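You operate a simulated robot arm through the tools that you are given. There is no shell and no other tool. Be economical: measure what you need, move in short steps, check, and stop when the job is done.

The job below is to be done with a simulated robot arm. You get a single attempt, and the scene is never put back.

TASK
Take the red dish and put it on the sample bench.

It is judged by the outcome, as a careful person would: the job done as asked, and still so three seconds after it is handed in. It fails if anything else is knocked over, pushed out of place, dropped, spilled or broken.

THE ROBOT
A 7-joint arm with a two-finger parallel gripper on a trunk, on a base that drives. Base frame: it is fixed to the floor where the robot stands at the start and does not move with it; the origin is under the middle of the robot, x ahead of it, y to its left, z up; the surface under the hand at the start is at about z = 860. Readings come in mm, degrees, newtons and seconds.
With the tool pointing down near the work surface it reaches from about 340 to 760 mm from the robot's upright axis, wherever it stands. Its first joint turns from -115.0 to 115.0 degrees. Places, roughly: sample bench [2500, -600, 900]. Payload 3.91 kg.
Tool frame: the origin (TCP) lies between the finger pads and is the grasp point; the fingertips stand 30 mm ahead of it; z points along the fingers, y is the line along which they close. Largest opening 110 mm; finger width 20, thickness 10; the body of the gripper, 48 by 112 mm, starts 55 mm behind the TCP.
Orientation is told as [roll, pitch, yaw] about the base's x, y, z axes, in that order, counted from this pose: with the fingers straight down and closing along the base's y, the tool's x points along the base's -x, its y along +y and its z along -z.

THE INTERFACE
- The arm moves only by the tool step_arm. Its argument "increments" is a list of rows, each an object of numbers (a shift or turn left out is 0, a gripper value left out holds the last): "dx", "dy", "dz": the shift along the tool's x, y, z in m; "rx", "ry", "rz": the turn, a rotation vector about the tool's x, y, z in rad; "grip": the opening, from 0 (shut) to 1 (fully open). In form: [{"dx": .., "dy": .., "dz": .., "rx": .., "ry": .., "rz": .., "grip": ..}, ...]. A call has 1 to 20 rows; each row is the pose to reach, as a shift and turn from the pose commanded when the call began, along the tool's axes at that moment. Rows are played at 5 a second. More than 50 mm and 8.6 degrees between two rows, or a gripper value outside its range, and nothing of the call is played. A pose out of reach is approached as far as the arm can. The call stops where the force on the tool passes 40 N (or 10 N more than at its start, if that is more) or the arm is blocked; 0.2 s more then pass. The fingers move at their own pace (about 108 mm/s each) and stop on an object; they squeeze with about 28 N. The grip force told is the motor's: it shows also when the fingers shut on nothing. Time passes only in rows, and 0.2 s behind the last, so rows that repeat a pose let the fingers close. The reply holds the time, the measured pose of the TCP, the force on the tool along the base axes, the opening and the grip force, in the units named above and with some noise, with the torque about the TCP (base axes, N m) and any sound that the robot's microphone picked up.
- Cameras (640 x 400 px; columns grow to the right, rows downward): "scene" is now at [21.8, 148.3, 1564.3]; the picture's right is [-0.06, -1.00, 0.00], its down [-0.71, 0.04, -0.70] and it looks along [0.70, -0.04, -0.71] (base axes); focal length 289 px, centre (320, 200). "wrist" rides on the gripper at [72, 17, -103] in the tool frame; the picture's right is [-0.23, 0.97, 0.00], its down [-0.76, -0.18, -0.62] and it looks along [-0.61, -0.14, 0.78] (tool axes); focal length 222 px, centre (320, 200). There is no depth. A picture from a camera that has moved, and an enlarged one, comes with that camera's place and axes in the base frame and with its lens.
- snapshot(camera): a new picture of that camera. It takes no simulated time.
- raise_lower(by): slides the trunk up (or, below 0, down) by that many mm; the arm and the scene camera ride with it, the base frame stays. It gives what a move gives, with no picture.
- base_move(legs): drives the robot by 1 to 6 legs, each [ahead, turn to the left] in mm and degrees, along the robot's own axes; the way and the turn of a leg run together, so that a leg with both is an arc; at most 1500 mm and 180 degrees a leg. The arm and the cameras ride along, it lands a little off, and it stops where it bumps. It gives what a move gives.
- pan_tilt(pan, tilt): turns the head with the scene camera to pan (to the left, within 155 degrees either way) and tilt (down, from -29 to 69), counted from straight ahead of the robot. It gives what a move gives.
- close_up(camera, box): a new picture of the part [left, top, right, bottom] of that camera's present view, enlarged. It takes no simulated time.
- finish_job(): hands the job in; it is judged then, once.

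Go step by step. Nothing tells you exact positions but the pictures and the camera data: compare them with the known pose of the tool, close in by small moves and look again before you grip or let go. The budget is 120 turns and 78 pictures, counting those below and the enlarged ones. Unless the task says otherwise, let go and move clear before handing in, and close with one line.

The tools are called as a command line: name --argument value ..., lists and objects as JSON in quotes. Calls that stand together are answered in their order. step_arm: Moves the arm, as the interface text tells. Its arguments: {"type":"object","properties":{"increments":{"type":"array","items":{"type":"object","properties":{"dx":{"type":"number"},"dy":{"type":"number"},"dz":{"type":"number"},"rx":{"type":"number"},"ry":{"type":"number"},"rz":{"type":"number"},"grip":{"type":"number"}}}}},"required":["increments"]} The other tools are called the same way: raise_lower (by) slides the trunk up or down; base_move (legs) drives the base; pan_tilt (pan, tilt) turns the head that bears the scene camera; snapshot (camera) takes a picture; close_up (camera, box) takes an enlarged picture of a part of a camera's view; finish_job () hands the job in.

At the start:

```text
time: 0.0
eef_pos: [438.3, 50.1, 1132.4]
tool_rot: [0.0, 0.0, 0.5]
wrist_force: [0.2, 0.1, -0.2]
ft_torque: [0.03, 0.02, 0.01]
grip_width: 109.9
grasp_force: 0.0
trunk travel left (down, up): [-675.0, 315.0]
robot x, y, heading: [-1.6, -1.6, 0.1]
head pan, tilt: [-3.4, 45.4]
```

scene: 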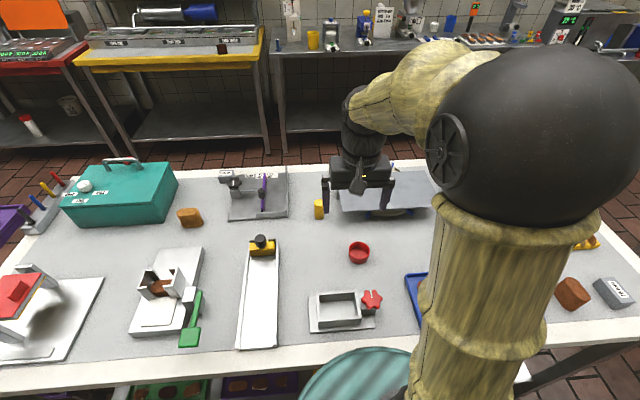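
wrist: 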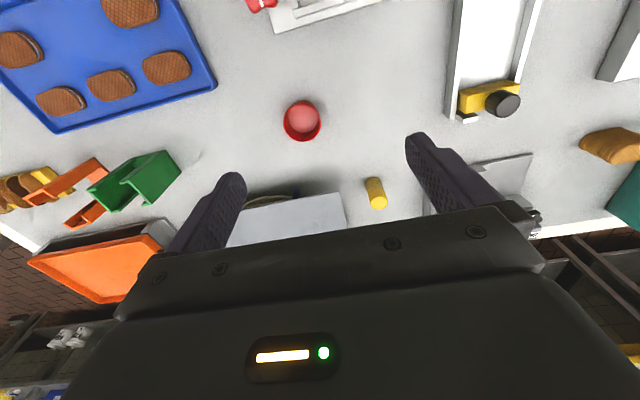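

The small red dish is seen near the hand, at about [490, 9, 865] by the scene camera. I take a closer look with both cameras before moving.

close_up --camera "scene" --box '[300, 200, 420, 275]'

close_up --camera "wrist" --box '[240, 70, 400, 170]'

```text
5.33 times, centred on (360, 238) of scene
camera zoom: at [21.8, 148.3, 1564.3], right [-0.06, -1.0, 0.0], down [-0.71, 0.04, -0.7], along [0.7, -0.04, -0.71], focal length 1539 px, centre (107, 0)
```

zoom: 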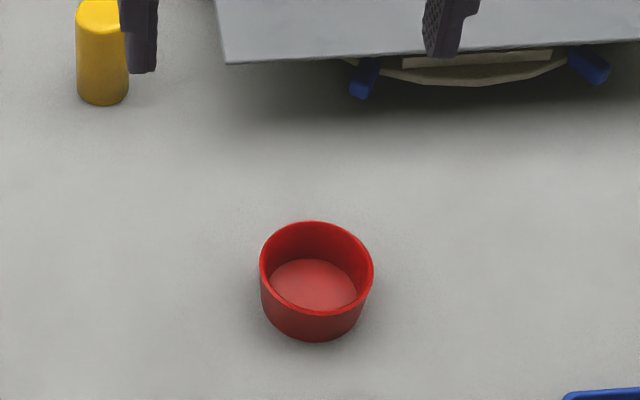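

```text
4.00 times, centred on (320, 120) of wrist
camera zoom: at [366.6, 66.0, 1236.4], right [0.22, 0.98, 0.0], down [0.76, -0.17, 0.62], along [0.61, -0.14, -0.78], focal length 888 px, centre (320, 520)
```

zoom: 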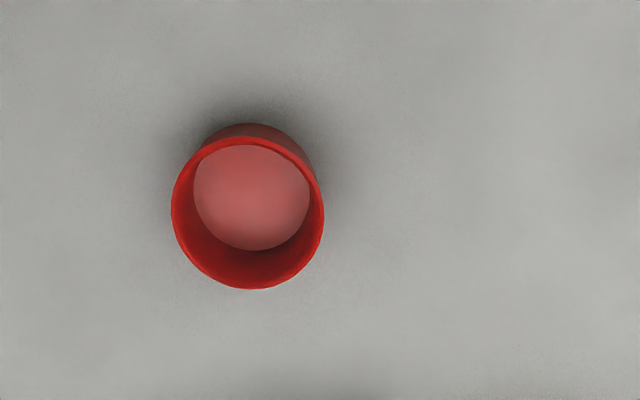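

The dish's rim triangulates to about [480, 11, 892], 59 mm across and about 30 mm high. I move over it and down to z≈985, with the fingers still open.

step_arm --increments '[{"dx": -0.021, "dy": -0.019, "dz": 0.02, "grip": 1}, {"dx": -0.0415, "dy": -0.039, "dz": 0.05}, {"dx": -0.0415, "dy": -0.039, "dz": 0.08}, {"dx": -0.0415, "dy": -0.039, "dz": 0.11}, {"dx": -0.0415, "dy": -0.039, "dz": 0.147}, {"dx": -0.0415, "dy": -0.039, "dz": 0.147}]'

snapshot --camera "wrist"

snapshot --camera "scene"

```text
time: 1.4
eef_pos: [477.3, 9.5, 985.2]
tool_rot: [0.0, 0.0, 0.4]
wrist_force: [-0.1, 0.1, -0.6]
ft_torque: [0.01, -0.01, -0.03]
grip_width: 110.0
grasp_force: 0.1
trunk travel left (down, up): [-675.0, 315.0]
robot x, y, heading: [-1.8, -2.5, 0.1]
head pan, tilt: [-3.4, 45.4]
```

```text
73 pictures are left
camera wrist: at [406.5, 25.9, 1090.2], right [0.22, 0.98, 0.0], down [0.76, -0.17, 0.62], along [0.61, -0.14, -0.78], focal length 222 px, centre (320, 200)
```

wrist: 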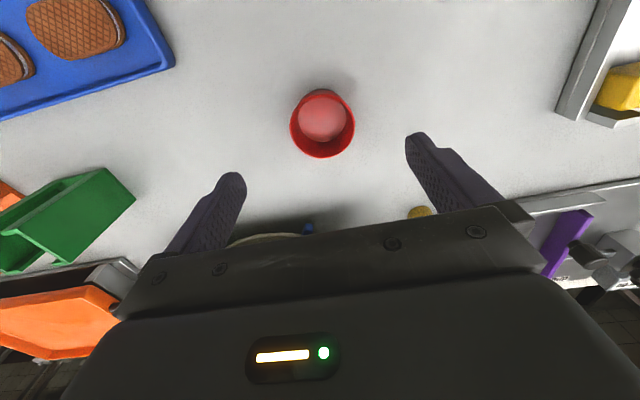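

```text
72 pictures are left
camera scene: at [21.7, 148.3, 1564.3], right [-0.06, -1.0, 0.0], down [-0.71, 0.04, -0.7], along [0.7, -0.04, -0.71], focal length 289 px, centre (320, 200)
```

scene: 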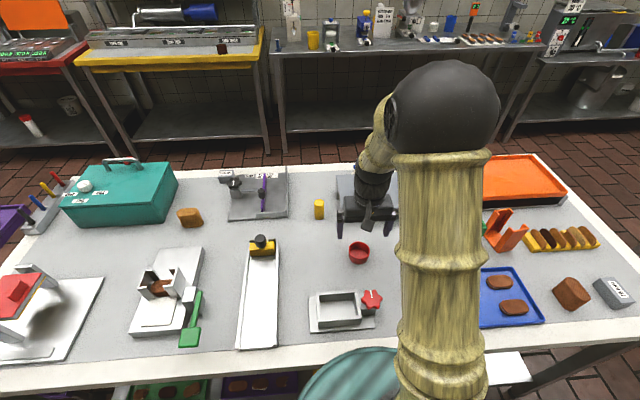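

The dish is centred at about [479.4, 10.8] from the wrist view; the tool is 2 mm off. I centre it, descend to z≈897 (tips about 7 mm above the table) and look before closing.

step_arm --increments '[{"dx": -0.002, "dy": 0.001, "dz": 0.02}, {"dx": -0.002, "dy": 0.001, "dz": 0.045}, {"dx": -0.002, "dy": 0.001, "dz": 0.065}, {"dx": -0.002, "dy": 0.001, "dz": 0.08}, {"dx": -0.002, "dy": 0.001, "dz": 0.088}, {"dx": -0.002, "dy": 0.001, "dz": 0.088}]'

snapshot --camera "wrist"

close_up --camera "scene" --box '[300, 200, 420, 275]'

```text
time: 2.8
eef_pos: [480.0, 10.9, 895.4]
tool_rot: [0.1, 0.0, 0.5]
wrist_force: [0.2, -0.5, -0.2]
ft_torque: [-0.02, 0.01, 0.02]
grip_width: 109.9
grasp_force: 0.1
trunk travel left (down, up): [-675.0, 315.0]
robot x, y, heading: [-0.4, -0.6, -0.1]
head pan, tilt: [-3.4, 45.4]
```

```text
71 pictures are left
camera wrist: at [408.7, 27.2, 1000.6], right [0.22, 0.98, 0.0], down [0.76, -0.17, 0.62], along [0.61, -0.14, -0.78], focal length 222 px, centre (320, 200)
```

wrist: 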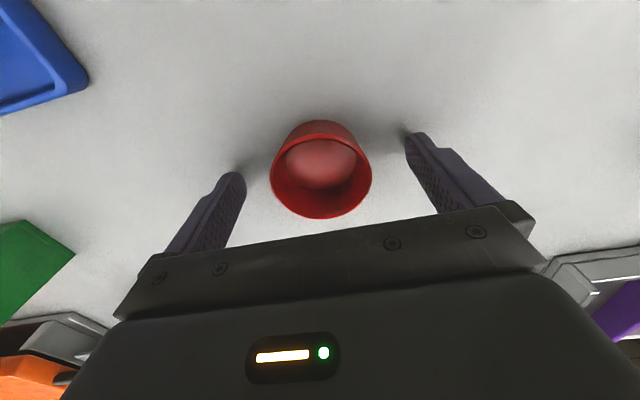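

```text
5.33 times, centred on (360, 238) of scene
camera zoom: at [21.9, 148.2, 1564.3], right [-0.06, -1.0, 0.0], down [-0.71, 0.04, -0.7], along [0.7, -0.04, -0.71], focal length 1539 px, centre (107, 0)
```

zoom: 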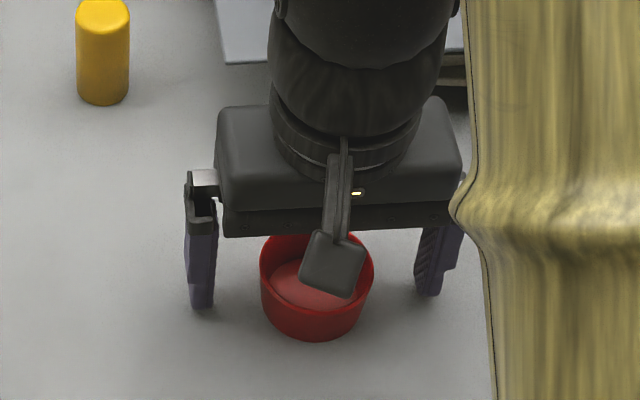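

Both fingers straddle the dish, centred within about 3 mm. I shift 2 mm back and close gently.

step_arm --increments '[{"dx": 0.002, "grip": 0.8}, {"dx": 0.002, "grip": 0.65}, {"dx": 0.002, "grip": 0.55}, {"dx": 0.002, "grip": 0.45}, {"dx": 0.002, "grip": 0.4}, {"dx": 0.002, "grip": 0.4}, {"dx": 0.002, "grip": 0.4}]'

snapshot --camera "wrist"

```text
time: 4.4
eef_pos: [476.9, 9.8, 895.9]
tool_rot: [0.0, 0.0, 0.5]
wrist_force: [-0.6, 0.7, 2.0]
ft_torque: [0.04, 0.0, -0.02]
grip_width: 58.1
grasp_force: 27.8
trunk travel left (down, up): [-675.0, 315.0]
robot x, y, heading: [0.3, -1.8, 0.0]
head pan, tilt: [-3.4, 45.4]
```

```text
69 pictures are left
camera wrist: at [406.7, 27.0, 1001.4], right [0.22, 0.98, 0.0], down [0.76, -0.17, 0.62], along [0.61, -0.14, -0.78], focal length 222 px, centre (320, 200)
```

wrist: 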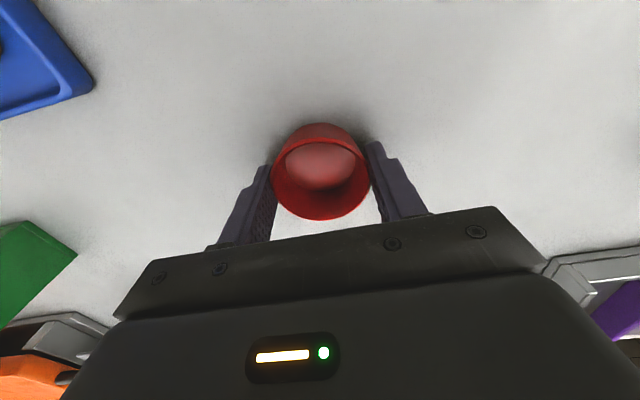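

The dish is gripped at 58 mm. I lift it straight up.

step_arm --increments '[{"dz": -0.01, "grip": 0.4}, {"dz": -0.03}, {"dz": -0.06}, {"dz": -0.09}, {"dz": -0.12}, {"dz": -0.15}, {"dz": -0.18}, {"dz": -0.21}, {"dz": -0.235}, {"dz": -0.235}]'

snapshot --camera "wrist"

pan_tilt --pan -15 --tilt 15

snapshot --camera "scene"

```text
time: 6.6
eef_pos: [481.5, 12.9, 1132.9]
tool_rot: [0.1, 0.0, 0.5]
wrist_force: [0.8, -0.9, 0.3]
ft_torque: [0.03, 0.0, 0.02]
grip_width: 43.9
grasp_force: 0.1
trunk travel left (down, up): [-675.0, 315.0]
robot x, y, heading: [-1.9, 1.2, -0.0]
head pan, tilt: [-3.4, 45.4]
```

```text
68 pictures are left
camera wrist: at [409.6, 30.0, 1239.0], right [0.22, 0.98, 0.0], down [0.76, -0.17, 0.62], along [0.61, -0.14, -0.78], focal length 222 px, centre (320, 200)
```

wrist: 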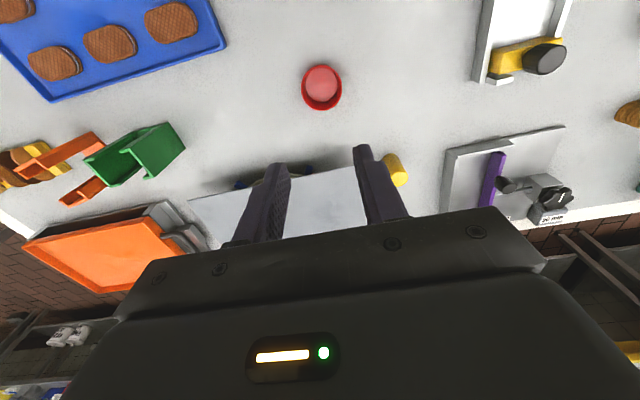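

```text
time: 7.5
eef_pos: [481.1, 14.7, 1133.9]
tool_rot: [0.1, 0.1, 0.5]
wrist_force: [0.3, -0.3, 0.1]
ft_torque: [0.04, -0.02, 0.0]
grip_width: 44.0
grasp_force: 0.0
trunk travel left (down, up): [-675.0, 315.0]
robot x, y, heading: [2.1, 2.0, -0.0]
head pan, tilt: [-15.0, 15.0]
```

```text
67 pictures are left
camera scene: at [31.3, 128.9, 1611.6], right [-0.26, -0.97, 0.0], down [-0.25, 0.07, -0.97], along [0.93, -0.25, -0.26], focal length 289 px, centre (320, 200)
```

scene: 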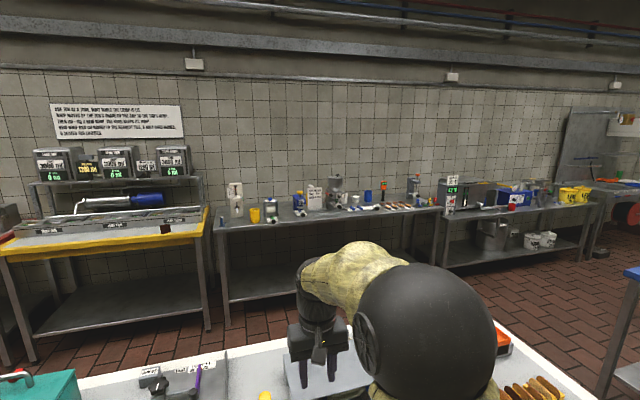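

The dish slipped out during the lift; it still stands upright on the table. I look closely at it before another try.

pan_tilt --pan -3.4 --tilt 45.4

close_up --camera "scene" --box '[320, 222, 400, 272]'

close_up --camera "wrist" --box '[280, 60, 360, 110]'

```text
time: 8.5
eef_pos: [481.7, 13.8, 1135.1]
tool_rot: [-0.1, 0.0, 0.5]
wrist_force: [-0.6, 0.2, 0.2]
ft_torque: [-0.01, 0.0, 0.0]
grip_width: 44.1
grasp_force: 0.1
trunk travel left (down, up): [-675.0, 315.0]
robot x, y, heading: [2.7, 1.3, -0.1]
head pan, tilt: [-3.4, 45.4]
```

```text
8.00 times, centred on (360, 247) of scene
camera zoom: at [21.9, 148.2, 1564.4], right [-0.06, -1.0, 0.0], down [-0.71, 0.04, -0.7], along [0.7, -0.04, -0.71], focal length 2309 px, centre (0, -176)
```

zoom: 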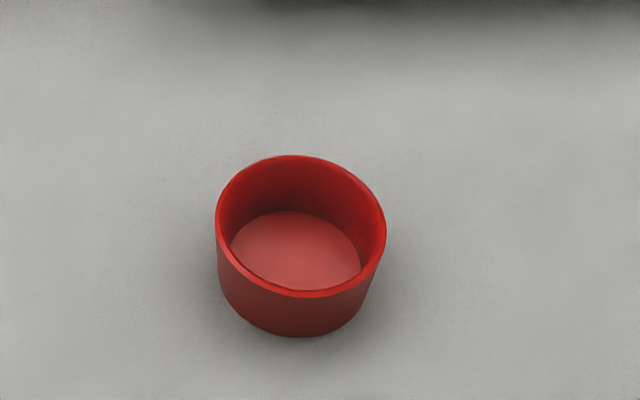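

```text
8.00 times, centred on (320, 85) of wrist
camera zoom: at [409.5, 30.0, 1238.7], right [0.22, 0.98, 0.0], down [0.76, -0.17, 0.62], along [0.61, -0.14, -0.78], focal length 1777 px, centre (320, 1120)
```

zoom: 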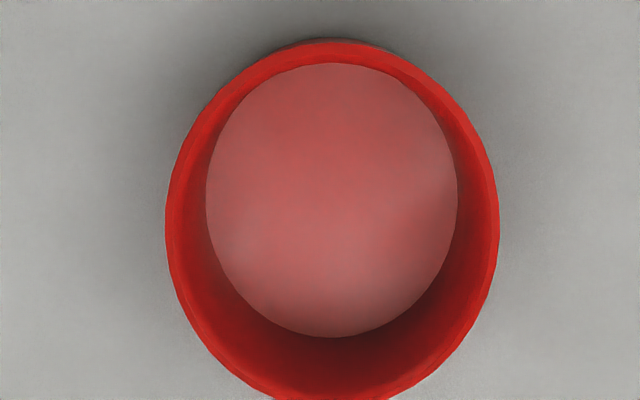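

The dish is upright, now at about [483, 15]; my grip was likely too far back and shallow. I reopen above it, go down halfway and re-measure.

step_arm --increments '[{"grip": 1}, {"grip": 1, "dx": -0.002, "dz": 0.01}, {"dx": -0.002, "dz": 0.04}, {"dx": -0.002, "dz": 0.08}, {"dx": -0.002, "dz": 0.12}, {"dx": -0.002, "dz": 0.15}, {"dx": -0.002, "dz": 0.15}]'

close_up --camera "wrist" --box '[240, 60, 400, 160]'

close_up --camera "scene" --box '[310, 200, 406, 260]'

```text
time: 10.1
eef_pos: [481.9, 10.9, 979.7]
tool_rot: [0.0, 0.0, 0.5]
wrist_force: [1.0, -1.0, -0.6]
ft_torque: [-0.02, -0.02, 0.03]
grip_width: 109.8
grasp_force: 0.0
trunk travel left (down, up): [-675.0, 315.0]
robot x, y, heading: [0.0, -3.4, -0.1]
head pan, tilt: [-3.4, 45.4]
```

```text
4.00 times, centred on (320, 110) of wrist
camera zoom: at [411.0, 26.3, 1084.6], right [0.22, 0.98, 0.0], down [0.76, -0.17, 0.62], along [0.61, -0.14, -0.78], focal length 888 px, centre (320, 560)
```

zoom: 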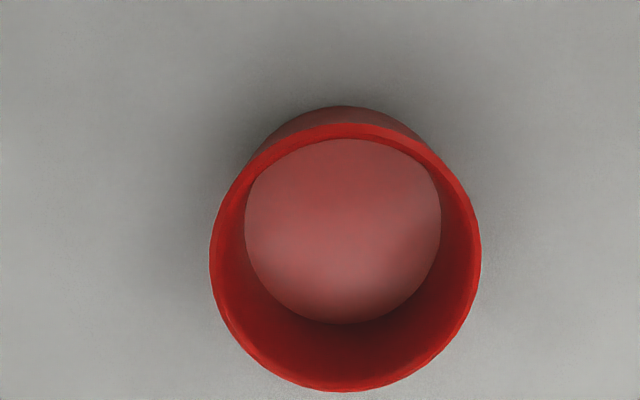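

```text
6.67 times, centred on (358, 230) of scene
camera zoom: at [21.8, 148.2, 1564.3], right [-0.06, -1.0, 0.0], down [-0.71, 0.04, -0.7], along [0.7, -0.04, -0.71], focal length 1924 px, centre (67, 0)
```

zoom: 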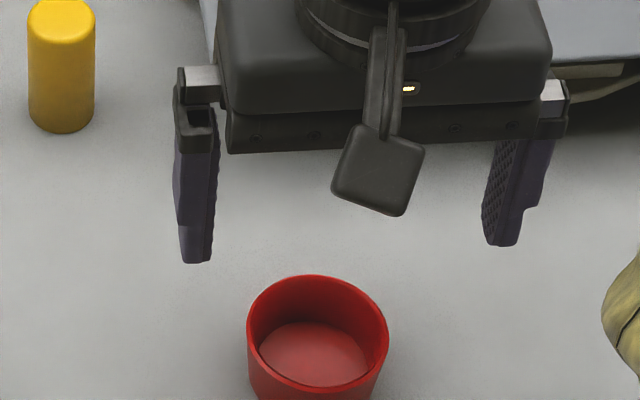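

The rim is at about z 893, and relative to the tool the dish lies about 5 mm to the left (+y) and 2 mm back. I correct, descend to about z 900, and check with enlarged views.

step_arm --increments '[{"dx": 0.002, "dy": 0.005, "dz": 0.01}, {"dx": 0.002, "dy": 0.005, "dz": 0.035}, {"dx": 0.002, "dy": 0.005, "dz": 0.06}, {"dx": 0.002, "dy": 0.005, "dz": 0.08}, {"dx": 0.002, "dy": 0.005, "dz": 0.08}]'

close_up --camera "wrist" --box '[160, 100, 480, 300]'

close_up --camera "scene" --box '[310, 220, 406, 280]'

```text
time: 11.3
eef_pos: [476.2, 15.9, 902.6]
tool_rot: [0.0, 0.0, 0.5]
wrist_force: [0.3, 0.0, 0.4]
ft_torque: [0.02, -0.02, -0.01]
grip_width: 109.8
grasp_force: 0.0
trunk travel left (down, up): [-675.0, 315.0]
robot x, y, heading: [-0.6, -2.1, 0.2]
head pan, tilt: [-3.4, 45.4]
```

```text
2.00 times, centred on (320, 200) of wrist
camera zoom: at [406.4, 31.9, 1006.9], right [0.22, 0.98, 0.0], down [0.76, -0.17, 0.62], along [0.61, -0.14, -0.78], focal length 444 px, centre (320, 200)
```

zoom: 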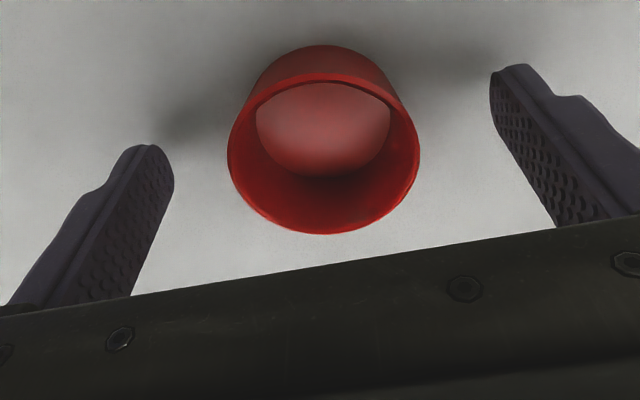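

```text
6.67 times, centred on (358, 250) of scene
camera zoom: at [21.9, 148.2, 1564.3], right [-0.06, -1.0, 0.0], down [-0.71, 0.04, -0.7], along [0.7, -0.04, -0.71], focal length 1924 px, centre (67, -133)
```

zoom: 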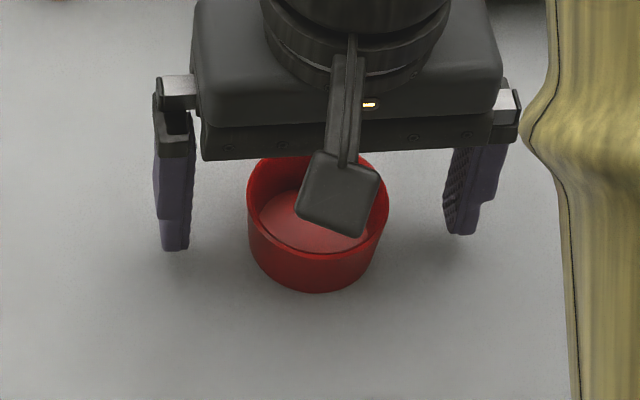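

With rim edges projected properly, the dish is 3.5 mm further ahead and 1.7 mm left of the tool; my earlier grip was about 6 mm off centre, which explains the slip. I correct, go slightly deeper and close.

step_arm --increments '[{"dx": -0.0035, "dy": 0.0015, "dz": 0.004, "grip": 1}, {"dx": -0.0035, "dy": 0.0015, "dz": 0.008}, {"dx": -0.0035, "dy": 0.0015, "dz": 0.01}, {"dx": -0.0035, "dy": 0.0015, "dz": 0.01, "grip": 0.75}, {"dx": -0.0035, "dy": 0.0015, "dz": 0.01, "grip": 0.6}, {"dx": -0.0035, "dy": 0.0015, "dz": 0.01, "grip": 0.5}, {"dx": -0.0035, "dy": 0.0015, "dz": 0.01, "grip": 0.3}, {"dx": -0.0035, "dy": 0.0015, "dz": 0.01, "grip": 0.3}, {"dx": -0.0035, "dy": 0.0015, "dz": 0.01, "grip": 0.3}]'

close_up --camera "wrist" --box '[160, 100, 480, 300]'

close_up --camera "scene" --box '[310, 220, 406, 280]'

```text
time: 13.3
eef_pos: [482.8, 17.8, 890.5]
tool_rot: [0.0, -0.1, 0.5]
wrist_force: [0.0, 0.2, 0.3]
ft_torque: [0.02, -0.02, 0.02]
grip_width: 56.7
grasp_force: 28.1
trunk travel left (down, up): [-675.0, 315.0]
robot x, y, heading: [3.0, 1.6, 0.1]
head pan, tilt: [-3.4, 45.4]
```

```text
2.00 times, centred on (320, 200) of wrist
camera zoom: at [411.5, 33.9, 996.4], right [0.22, 0.98, 0.0], down [0.76, -0.17, 0.62], along [0.61, -0.14, -0.78], focal length 444 px, centre (320, 200)
```

zoom: 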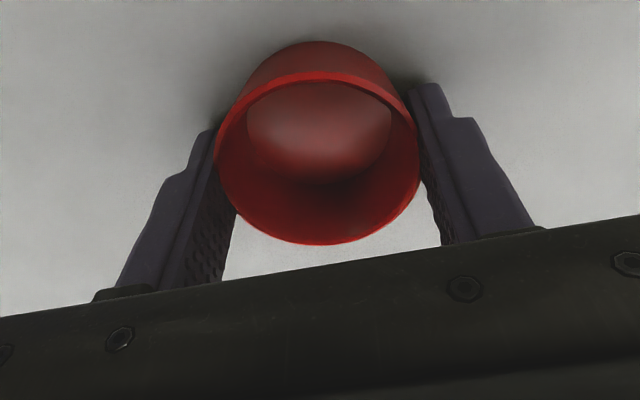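

```text
6.67 times, centred on (358, 250) of scene
camera zoom: at [21.9, 148.2, 1564.3], right [-0.06, -1.0, 0.0], down [-0.71, 0.04, -0.7], along [0.7, -0.04, -0.71], focal length 1924 px, centre (67, -133)
```

zoom: 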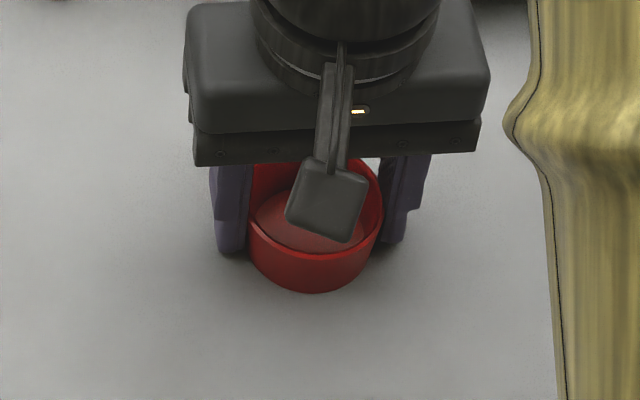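

The grip holds at 57 mm and looks well centred. I lift slowly by 15 mm and check whether the dish comes along.

step_arm --increments '[{"dz": -0.002, "grip": 0.3}, {"dz": -0.005}, {"dz": -0.008}, {"dz": -0.012}, {"dz": -0.016}, {"dz": -0.02}]'

close_up --camera "wrist" --box '[160, 100, 480, 300]'

close_up --camera "scene" --box '[310, 220, 406, 280]'

```text
time: 14.7
eef_pos: [482.9, 16.9, 912.6]
tool_rot: [0.1, 0.0, 0.5]
wrist_force: [0.0, 0.6, -0.1]
ft_torque: [0.0, 0.03, 0.01]
grip_width: 56.9
grasp_force: 28.1
trunk travel left (down, up): [-675.0, 315.0]
robot x, y, heading: [-0.8, -0.4, 0.0]
head pan, tilt: [-3.4, 45.4]
```

```text
2.00 times, centred on (320, 200) of wrist
camera zoom: at [411.1, 34.0, 1016.5], right [0.22, 0.98, 0.0], down [0.76, -0.17, 0.62], along [0.61, -0.14, -0.78], focal length 444 px, centre (320, 200)
```

zoom: 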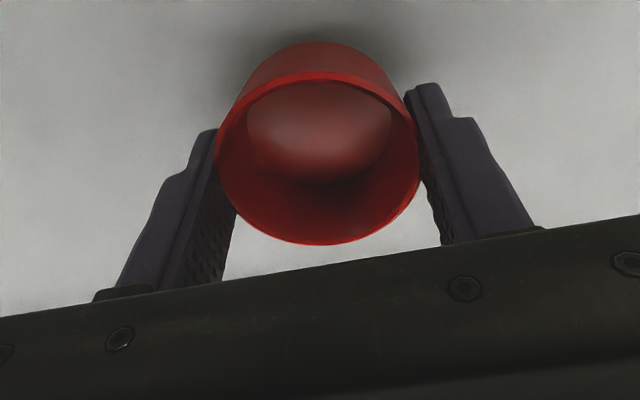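

```text
6.67 times, centred on (358, 250) of scene
camera zoom: at [21.9, 148.2, 1564.3], right [-0.06, -1.0, 0.0], down [-0.71, 0.04, -0.7], along [0.7, -0.04, -0.71], focal length 1924 px, centre (67, -133)
```

zoom: 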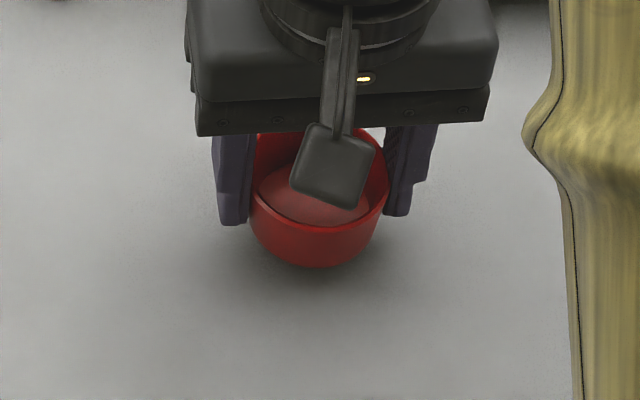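

The dish is off the table and has not shifted in the fingers. I lift it further, moderately slowly, and check again.

step_arm --increments '[{"dz": -0.01, "grip": 0.3}, {"dz": -0.025}, {"dz": -0.04}, {"dz": -0.055}, {"dz": -0.07}, {"dz": -0.085}, {"dz": -0.1}, {"dz": -0.115}, {"dz": -0.13}, {"dz": -0.145}, {"dz": -0.16}, {"dz": -0.175}, {"dz": -0.19}, {"dz": -0.205}, {"dz": -0.215}, {"dz": -0.215}]'

snapshot --camera "wrist"

```text
time: 18.1
eef_pos: [482.5, 20.3, 1126.5]
tool_rot: [0.0, 0.1, 0.5]
wrist_force: [-0.2, 0.5, -0.4]
ft_torque: [-0.01, 0.0, 0.0]
grip_width: 56.5
grasp_force: 27.8
trunk travel left (down, up): [-675.0, 315.0]
robot x, y, heading: [-1.0, -0.1, -0.1]
head pan, tilt: [-3.4, 45.4]
```

```text
56 pictures are left
camera wrist: at [412.0, 35.3, 1231.6], right [0.22, 0.98, 0.0], down [0.76, -0.17, 0.62], along [0.61, -0.14, -0.78], focal length 222 px, centre (320, 200)
```

wrist: 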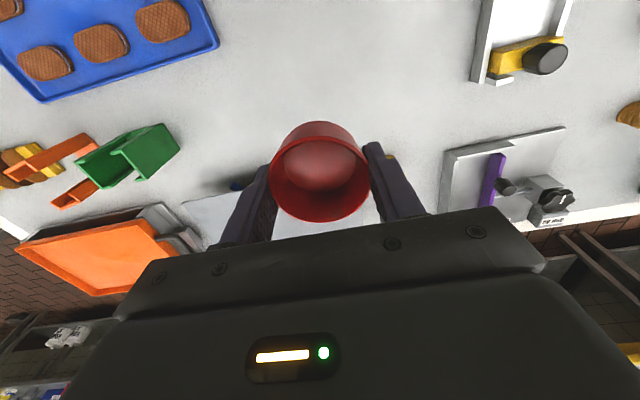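

The dish is securely held at z≈1126. The sample bench is the middle back bench; the work table lies in between, so I look round to plan the drive.

pan_tilt --pan -60 --tilt 30

snapshot --camera "scene"

pan_tilt --pan -120 --tilt 30

snapshot --camera "scene"

pan_tilt --pan 155 --tilt 30

snapshot --camera "scene"

pan_tilt --pan 60 --tilt 30

snapshot --camera "scene"

```text
time: 19.4
eef_pos: [483.4, 19.3, 1127.0]
tool_rot: [0.0, 0.0, 0.5]
wrist_force: [0.2, 0.1, -0.4]
ft_torque: [0.02, -0.01, 0.0]
grip_width: 56.5
grasp_force: 27.8
trunk travel left (down, up): [-675.0, 315.0]
robot x, y, heading: [2.3, 0.1, -0.3]
head pan, tilt: [-60.0, 30.0]
```

```text
55 pictures are left
camera scene: at [-13.6, 74.7, 1587.5], right [-0.87, -0.5, 0.0], down [-0.25, 0.43, -0.87], along [0.43, -0.75, -0.5], focal length 289 px, centre (320, 200)
```

scene: 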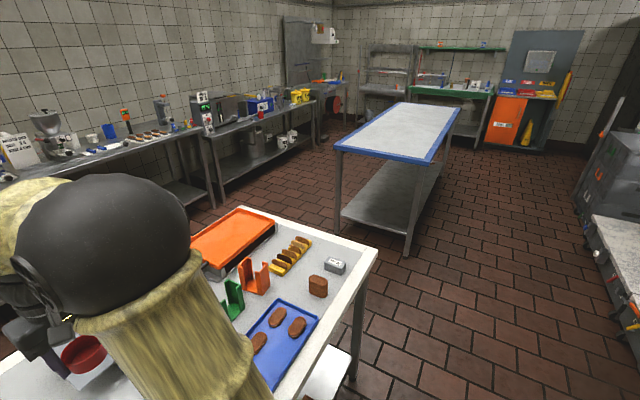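

```text
time: 20.7
eef_pos: [482.4, 19.7, 1126.4]
tool_rot: [0.0, 0.0, 0.5]
wrist_force: [-0.5, -0.1, 0.2]
ft_torque: [0.0, -0.03, 0.02]
grip_width: 56.0
grasp_force: 27.8
trunk travel left (down, up): [-675.0, 315.0]
robot x, y, heading: [2.3, 1.7, 0.0]
head pan, tilt: [-120.0, 30.0]
```

```text
54 pictures are left
camera scene: at [-104.1, 74.6, 1587.5], right [-0.87, 0.5, 0.0], down [0.25, 0.43, -0.87], along [-0.43, -0.75, -0.5], focal length 289 px, centre (320, 200)
```

scene: 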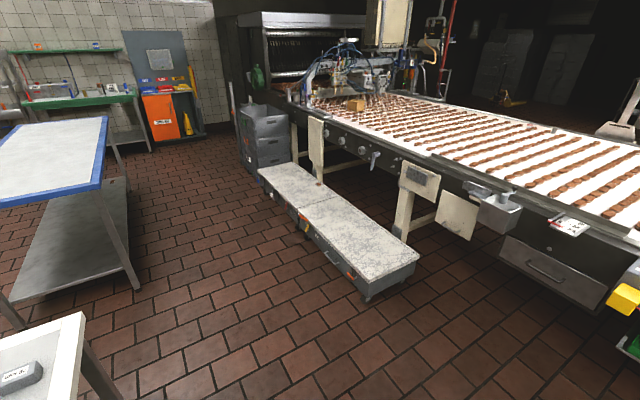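

```text
time: 24.5
eef_pos: [484.0, 19.6, 1125.9]
tool_rot: [0.0, 0.0, 0.5]
wrist_force: [0.1, 0.7, 0.2]
ft_torque: [0.02, -0.03, 0.03]
grip_width: 55.2
grasp_force: 28.1
trunk travel left (down, up): [-675.0, 315.0]
robot x, y, heading: [-1.5, 0.0, 0.0]
head pan, tilt: [154.7, 30.0]
```

```text
53 pictures are left
camera scene: at [-140.7, 191.7, 1587.5], right [0.43, 0.9, 0.0], down [0.45, -0.21, -0.87], along [-0.78, 0.37, -0.5], focal length 289 px, centre (320, 200)
```

scene: 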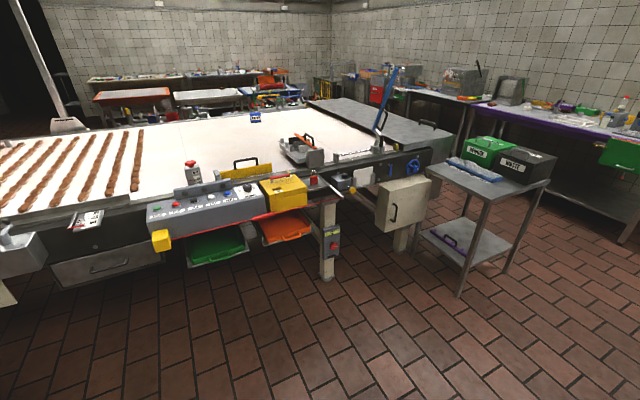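

```text
time: 26.2
eef_pos: [483.2, 18.9, 1126.6]
tool_rot: [0.0, 0.0, 0.5]
wrist_force: [-1.0, -0.5, -0.2]
ft_torque: [-0.03, 0.01, -0.01]
grip_width: 55.3
grasp_force: 27.9
trunk travel left (down, up): [-675.0, 315.0]
robot x, y, heading: [0.6, -0.0, -0.3]
head pan, tilt: [60.0, 30.0]
```

```text
52 pictures are left
camera scene: at [-13.8, 231.4, 1587.5], right [0.87, -0.5, 0.0], down [-0.25, -0.43, -0.87], along [0.43, 0.75, -0.5], focal length 289 px, centre (320, 200)
```

scene: 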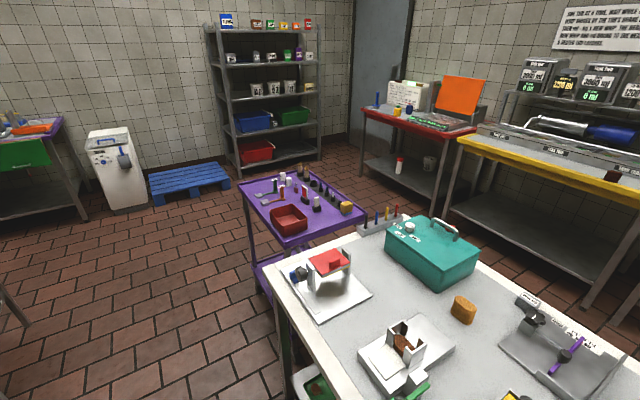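

The grip width is creeping down (56.9→55.3), so I check the dish in the fingers.

close_up --camera "wrist" --box '[160, 100, 480, 300]'

```text
2.00 times, centred on (320, 200) of wrist
camera zoom: at [412.0, 35.3, 1231.4], right [0.22, 0.98, 0.0], down [0.76, -0.17, 0.62], along [0.61, -0.14, -0.78], focal length 444 px, centre (320, 200)
```

zoom: 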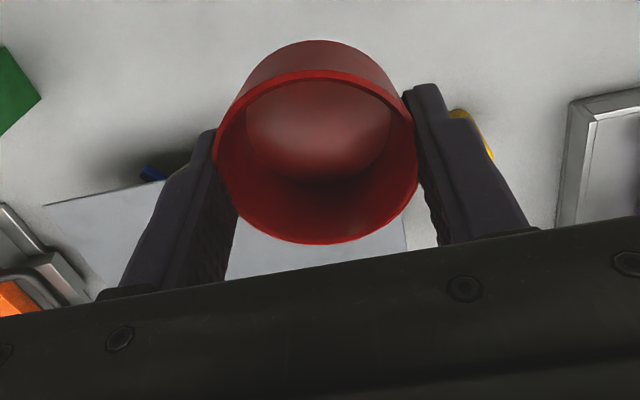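

The dish has shifted only slightly. I hold still for a few seconds to see whether the creep goes on.

step_arm --increments '[{"grip": 0.3}, {"grip": 0.3}, {"grip": 0.3}, {"grip": 0.3}, {"grip": 0.3}, {"grip": 0.3}, {"grip": 0.3}, {"grip": 0.3}, {"grip": 0.3}, {"grip": 0.3}, {"grip": 0.3}, {"grip": 0.3}, {"grip": 0.3}, {"grip": 0.3}, {"grip": 0.3}, {"grip": 0.3}, {"grip": 0.3}, {"grip": 0.3}, {"grip": 0.3}, {"grip": 0.3}]'

close_up --camera "wrist" --box '[160, 100, 480, 300]'

```text
time: 30.4
eef_pos: [482.9, 18.9, 1125.4]
tool_rot: [0.0, 0.0, 0.5]
wrist_force: [-0.5, -0.2, -0.6]
ft_torque: [-0.01, 0.05, -0.01]
grip_width: 54.4
grasp_force: 28.4
trunk travel left (down, up): [-675.0, 315.0]
robot x, y, heading: [2.1, 0.1, 0.1]
head pan, tilt: [60.0, 30.0]
```

```text
2.00 times, centred on (320, 200) of wrist
camera zoom: at [412.0, 35.3, 1231.4], right [0.22, 0.98, 0.0], down [0.76, -0.17, 0.62], along [0.61, -0.14, -0.78], focal length 444 px, centre (320, 200)
```

zoom: 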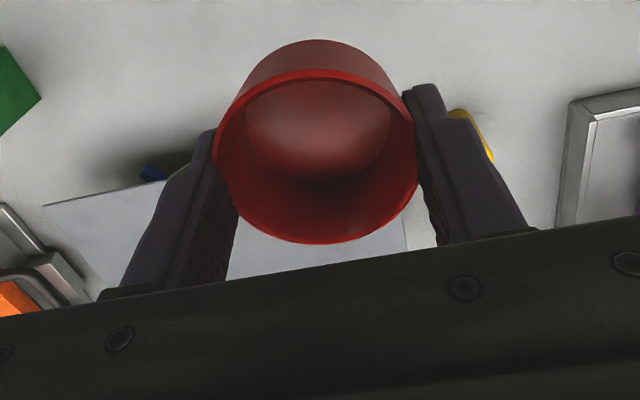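

The pads keep sinking slowly into the dish under the full squeeze, so this grip won't last the drive. I set the dish back down where it was, then regrip better centred and with a limited closing width.

step_arm --increments '[{"dz": 0.02, "grip": 0.3}, {"dz": 0.045}, {"dz": 0.075}, {"dz": 0.105}, {"dz": 0.135}, {"dz": 0.165}, {"dz": 0.19}, {"dz": 0.21}, {"dz": 0.222}, {"dz": 0.229}, {"dz": 0.233}, {"dz": 0.233}, {"dz": 0.233, "grip": 0.6}, {"dz": 0.233, "grip": 0.7}, {"dz": 0.233, "grip": 0.7}]'

pan_tilt --pan -3.4 --tilt 45.4

close_up --camera "wrist" --box '[160, 100, 480, 300]'

close_up --camera "scene" --box '[310, 220, 406, 280]'

```text
time: 33.6
eef_pos: [481.4, 18.1, 895.0]
tool_rot: [0.0, 0.0, 0.6]
wrist_force: [-0.5, 1.1, 0.8]
ft_torque: [0.03, 0.0, -0.01]
grip_width: 77.1
grasp_force: 0.2
trunk travel left (down, up): [-675.0, 315.0]
robot x, y, heading: [0.6, 1.7, -0.1]
head pan, tilt: [60.0, 30.0]
```

```text
time: 34.9
eef_pos: [482.2, 19.4, 894.2]
tool_rot: [0.0, 0.1, 0.4]
wrist_force: [0.1, 0.7, 0.4]
ft_torque: [0.03, 0.0, 0.01]
grip_width: 76.7
grasp_force: 0.1
trunk travel left (down, up): [-675.0, 315.0]
robot x, y, heading: [-0.1, -1.2, 0.0]
head pan, tilt: [-3.4, 45.4]
```

```text
2.00 times, centred on (320, 200) of wrist
camera zoom: at [410.5, 35.2, 998.9], right [0.22, 0.98, 0.0], down [0.76, -0.17, 0.62], along [0.61, -0.14, -0.78], focal length 444 px, centre (320, 200)
```

zoom: 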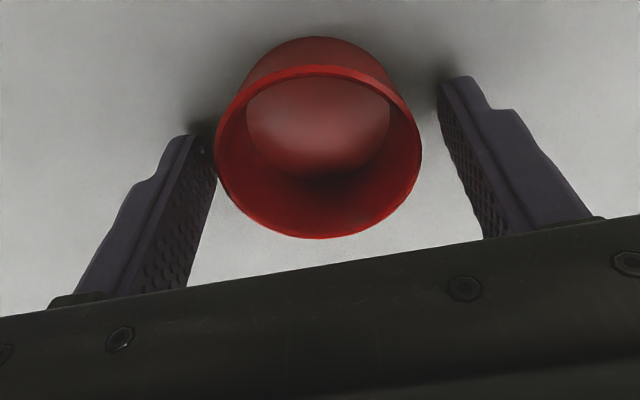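

```text
6.67 times, centred on (358, 250) of scene
camera zoom: at [21.9, 148.3, 1564.3], right [-0.06, -1.0, 0.0], down [-0.71, 0.04, -0.7], along [0.7, -0.04, -0.71], focal length 1924 px, centre (67, -133)
```

zoom: 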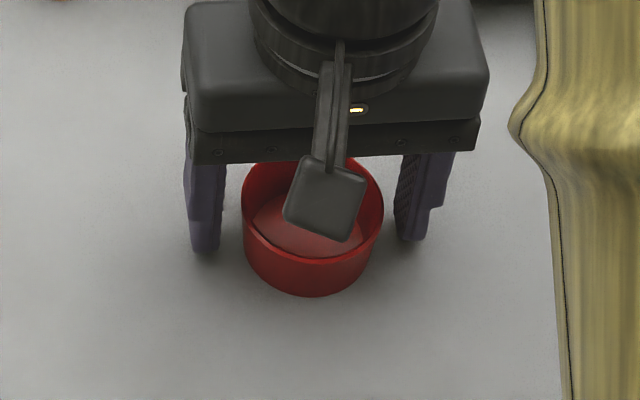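

The dish is back down, upright. Pads appear about 2–5 mm too far ahead of its centre, so I shift 4 mm back and close step by step with a limited opening, watching force.

step_arm --increments '[{"dx": 0.004, "dy": 0.001, "dz": 0.002, "grip": 0.7}, {"dx": 0.004, "dy": 0.001, "dz": 0.003, "grip": 0.6}, {"dx": 0.004, "dy": 0.001, "dz": 0.003, "grip": 0.55}, {"dx": 0.004, "dy": 0.001, "dz": 0.003, "grip": 0.52}, {"dx": 0.004, "dy": 0.001, "dz": 0.003, "grip": 0.52}, {"dx": 0.004, "dy": 0.001, "dz": 0.003, "grip": 0.52}, {"dx": 0.004, "dy": 0.001, "dz": 0.003, "grip": 0.52}]'

close_up --camera "wrist" --box '[160, 100, 480, 300]'

close_up --camera "scene" --box '[310, 220, 406, 280]'

```text
time: 36.5
eef_pos: [478.0, 20.0, 889.0]
tool_rot: [0.0, 0.1, 0.5]
wrist_force: [-0.5, 0.0, -0.2]
ft_torque: [-0.01, 0.01, 0.0]
grip_width: 57.2
grasp_force: 0.0
trunk travel left (down, up): [-675.0, 315.0]
robot x, y, heading: [3.6, -0.2, -0.3]
head pan, tilt: [-3.4, 45.4]
```

```text
2.00 times, centred on (320, 200) of wrist
camera zoom: at [406.7, 36.2, 995.0], right [0.22, 0.98, 0.0], down [0.76, -0.17, 0.62], along [0.61, -0.14, -0.78], focal length 444 px, centre (320, 200)
```

zoom: 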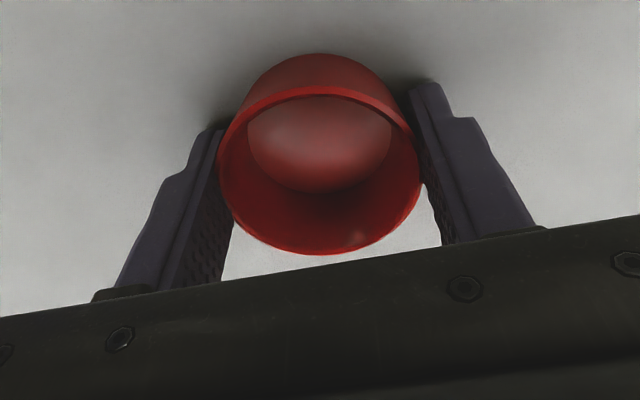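

```text
6.67 times, centred on (358, 250) of scene
camera zoom: at [21.9, 148.2, 1564.3], right [-0.06, -1.0, 0.0], down [-0.71, 0.04, -0.7], along [0.7, -0.04, -0.71], focal length 1924 px, centre (67, -133)
```

zoom: 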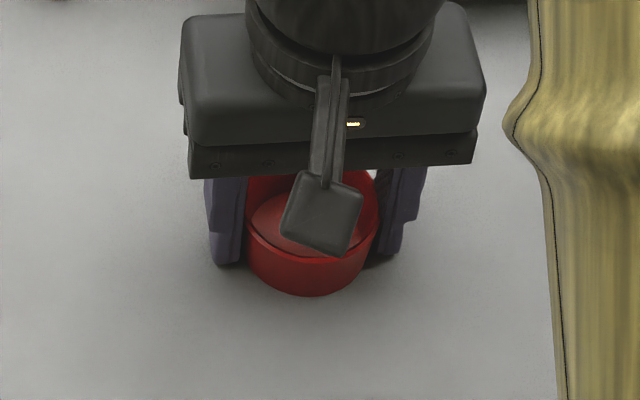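

At 57.2 mm the fingers just touch with no force, so opening control limits the squeeze. I tighten in small amounts to read the force.

step_arm --increments '[{"grip": 0.51}, {"grip": 0.51}, {"grip": 0.51}]'

step_arm --increments '[{"grip": 0.5}, {"grip": 0.5}, {"grip": 0.5}, {"grip": 0.5}]'

```text
time: 37.3
eef_pos: [477.8, 20.6, 890.3]
tool_rot: [0.0, 0.0, 0.4]
wrist_force: [0.7, 0.4, 0.3]
ft_torque: [-0.01, -0.02, -0.02]
grip_width: 56.1
grasp_force: 0.1
trunk travel left (down, up): [-675.0, 315.0]
robot x, y, heading: [-0.9, 0.6, 0.1]
head pan, tilt: [-3.4, 45.4]
```

```text
time: 38.3
eef_pos: [478.6, 20.4, 890.1]
tool_rot: [0.0, 0.1, 0.5]
wrist_force: [0.0, 0.4, -0.3]
ft_torque: [0.0, -0.02, 0.05]
grip_width: 55.7
grasp_force: 0.4
trunk travel left (down, up): [-675.0, 315.0]
robot x, y, heading: [-1.6, 6.5, 0.1]
head pan, tilt: [-3.4, 45.4]
```

Contact begins at about 55.8 mm. I tighten further for a moderate squeeze.

step_arm --increments '[{"grip": 0.48}, {"grip": 0.48}, {"grip": 0.48}, {"grip": 0.48}, {"grip": 0.48}]'

step_arm --increments '[{"grip": 0.48}, {"grip": 0.48}, {"grip": 0.48}, {"grip": 0.48}, {"grip": 0.48}, {"grip": 0.48}, {"grip": 0.48}, {"grip": 0.48}, {"grip": 0.48}, {"grip": 0.48}]'

```text
time: 39.5
eef_pos: [478.7, 19.2, 890.8]
tool_rot: [-0.1, 0.0, 0.6]
wrist_force: [0.0, 0.3, -0.5]
ft_torque: [0.03, 0.03, -0.01]
grip_width: 54.2
grasp_force: 27.4
trunk travel left (down, up): [-675.0, 315.0]
robot x, y, heading: [2.2, 1.3, 0.1]
head pan, tilt: [-3.4, 45.4]
```

```text
time: 41.7
eef_pos: [477.7, 19.9, 890.3]
tool_rot: [0.1, 0.1, 0.5]
wrist_force: [0.6, -0.4, -0.2]
ft_torque: [-0.01, -0.02, 0.03]
grip_width: 53.9
grasp_force: 28.3
trunk travel left (down, up): [-675.0, 315.0]
robot x, y, heading: [-0.2, -2.0, 0.1]
head pan, tilt: [-3.4, 45.4]
```

The squeeze creeps, so I limit the opening at 0.49 (53.9 mm) to stop it, then lift a little and check that it holds steadily.

step_arm --increments '[{"grip": 0.49}, {"grip": 0.49}, {"grip": 0.49, "dz": -0.003}, {"grip": 0.49, "dz": -0.006}, {"grip": 0.49, "dz": -0.01}, {"grip": 0.49, "dz": -0.014}, {"grip": 0.49, "dz": -0.018}, {"grip": 0.49, "dz": -0.018}, {"grip": 0.49, "dz": -0.018}, {"grip": 0.49, "dz": -0.018}, {"grip": 0.49, "dz": -0.018}, {"grip": 0.49, "dz": -0.018}, {"grip": 0.49, "dz": -0.018}, {"grip": 0.49, "dz": -0.018}, {"grip": 0.49, "dz": -0.018}, {"grip": 0.49, "dz": -0.018}]'

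close_up --camera "wrist" --box '[160, 100, 480, 300]'

close_up --camera "scene" --box '[310, 220, 406, 280]'

```text
time: 45.1
eef_pos: [478.7, 19.1, 909.1]
tool_rot: [0.0, 0.0, 0.6]
wrist_force: [0.5, 0.2, 0.5]
ft_torque: [-0.03, -0.03, 0.0]
grip_width: 54.7
grasp_force: 0.6
trunk travel left (down, up): [-675.0, 315.0]
robot x, y, heading: [2.6, 1.3, -0.2]
head pan, tilt: [-3.4, 45.4]
```

```text
2.00 times, centred on (320, 200) of wrist
camera zoom: at [406.8, 35.3, 1013.6], right [0.22, 0.98, 0.0], down [0.76, -0.17, 0.62], along [0.61, -0.14, -0.78], focal length 444 px, centre (320, 200)
```

zoom: 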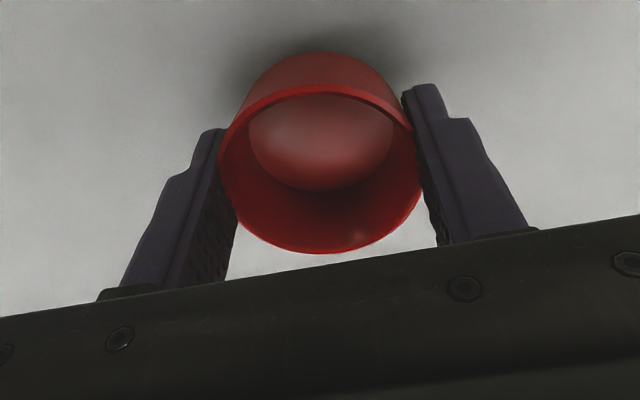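

```text
6.67 times, centred on (358, 250) of scene
camera zoom: at [21.9, 148.2, 1564.3], right [-0.06, -1.0, 0.0], down [-0.71, 0.04, -0.7], along [0.7, -0.04, -0.71], focal length 1924 px, centre (67, -133)
```

zoom: 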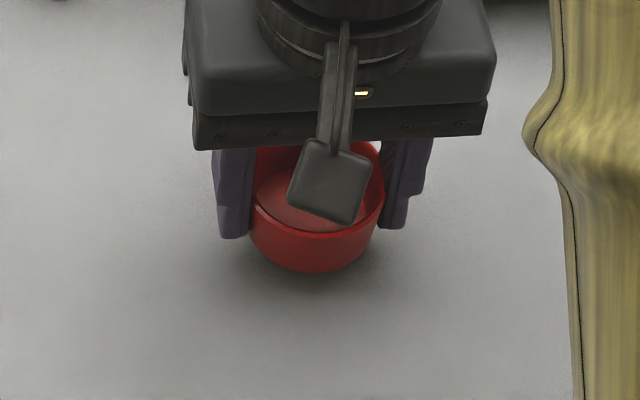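

It holds off the table with the limited opening and no further creep. I firm it very slightly (0.485) and raise to travel height.

step_arm --increments '[{"grip": 0.485, "dz": -0.005}, {"dz": -0.02}, {"dz": -0.04}, {"dz": -0.06}, {"dz": -0.08}, {"dz": -0.1}, {"dz": -0.12}, {"dz": -0.14}, {"dz": -0.16}, {"dz": -0.18}, {"dz": -0.2}, {"dz": -0.215}, {"dz": -0.22}, {"dz": -0.22}, {"dz": -0.22}]'

close_up --camera "wrist" --box '[160, 100, 480, 300]'

```text
time: 48.3
eef_pos: [478.3, 19.4, 1128.1]
tool_rot: [0.0, 0.0, 0.5]
wrist_force: [-0.3, 0.5, 0.2]
ft_torque: [0.01, 0.02, -0.02]
grip_width: 54.6
grasp_force: 1.0
trunk travel left (down, up): [-675.0, 315.0]
robot x, y, heading: [-1.3, 3.1, 0.2]
head pan, tilt: [-3.4, 45.4]
```

```text
2.00 times, centred on (320, 200) of wrist
camera zoom: at [407.4, 35.2, 1233.8], right [0.22, 0.98, 0.0], down [0.76, -0.17, 0.62], along [0.61, -0.14, -0.78], focal length 444 px, centre (320, 200)
```

zoom: 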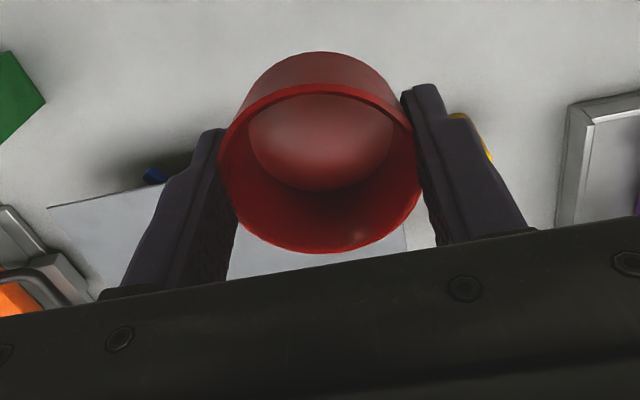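

The grip is now stable at 54.6 mm. The route: back off, turn right, cross to y≈-1195 (the aisle between the work table and the blue-edged table), turn left and drive up to the sample bench. First a short backing move to test the hold.

base_move --legs '[[-100, 0]]'

close_up --camera "wrist" --box '[160, 100, 480, 300]'

```text
time: 49.5
eef_pos: [380.9, 18.9, 1129.8]
tool_rot: [0.0, -0.1, 0.4]
wrist_force: [-0.5, 0.2, -0.6]
ft_torque: [-0.02, 0.01, 0.01]
grip_width: 54.7
grasp_force: 9.7
trunk travel left (down, up): [-675.0, 315.0]
robot x, y, heading: [-99.6, -1.4, -0.3]
head pan, tilt: [-3.4, 45.4]
```

```text
2.00 times, centred on (320, 200) of wrist
camera zoom: at [308.9, 34.9, 1234.2], right [0.22, 0.98, 0.0], down [0.76, -0.17, 0.62], along [0.61, -0.14, -0.78], focal length 444 px, centre (320, 200)
```

zoom: 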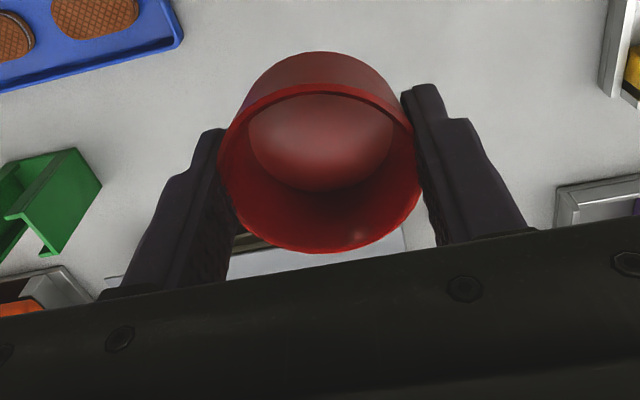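

The dish stays put. I continue: back 300 mm and turn right 90°, then cross.

base_move --legs '[[-300, 0], [0, -45], [0, -45]]'

close_up --camera "wrist" --box '[160, 100, 480, 300]'

pan_tilt --pan 30 --tilt 30

snapshot --camera "scene"

```text
time: 57.6
eef_pos: [-362.2, -476.5, 1128.9]
tool_rot: [0.0, 0.0, -88.4]
wrist_force: [0.5, 0.0, 0.1]
ft_torque: [-0.01, -0.02, 0.01]
grip_width: 54.5
grasp_force: 9.7
trunk travel left (down, up): [-675.0, 315.0]
robot x, y, heading: [-392.5, 3.0, -89.0]
head pan, tilt: [-3.4, 45.4]
```

```text
2.00 times, centred on (320, 200) of wrist
camera zoom: at [-346.7, -404.4, 1233.7], right [0.98, -0.2, 0.0], down [-0.16, -0.77, 0.62], along [-0.12, -0.61, -0.78], focal length 444 px, centre (320, 200)
```

zoom: 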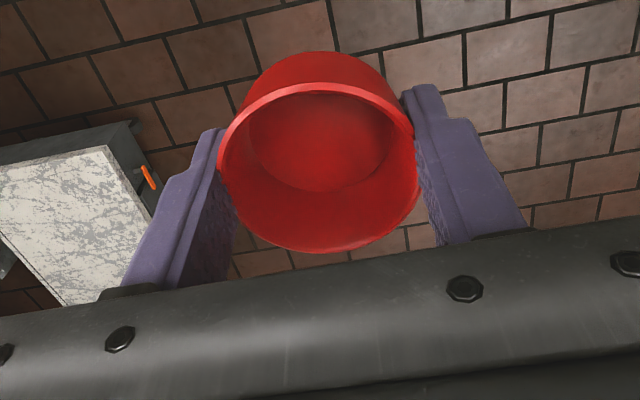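

```text
time: 58.5
eef_pos: [-361.8, -477.7, 1129.2]
tool_rot: [0.0, 0.0, -88.3]
wrist_force: [-0.4, -0.4, -0.6]
ft_torque: [-0.04, 0.05, -0.02]
grip_width: 53.6
grasp_force: 27.8
trunk travel left (down, up): [-675.0, 315.0]
robot x, y, heading: [-391.6, 2.2, -89.0]
head pan, tilt: [30.0, 30.0]
```

```text
40 pictures are left
camera scene: at [-191.3, -14.1, 1587.5], right [-0.86, -0.52, 0.0], down [-0.26, 0.43, -0.87], along [0.45, -0.74, -0.5], focal length 289 px, centre (320, 200)
```

scene: 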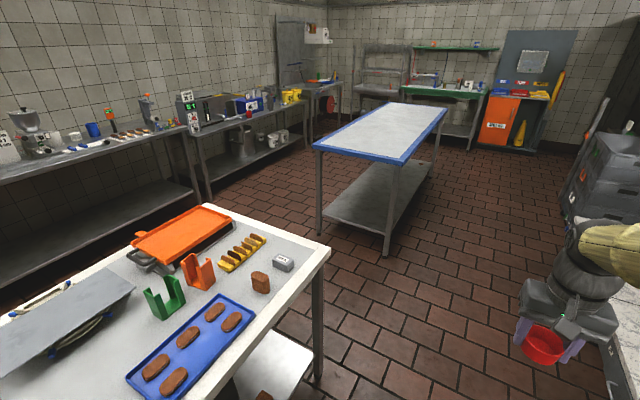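

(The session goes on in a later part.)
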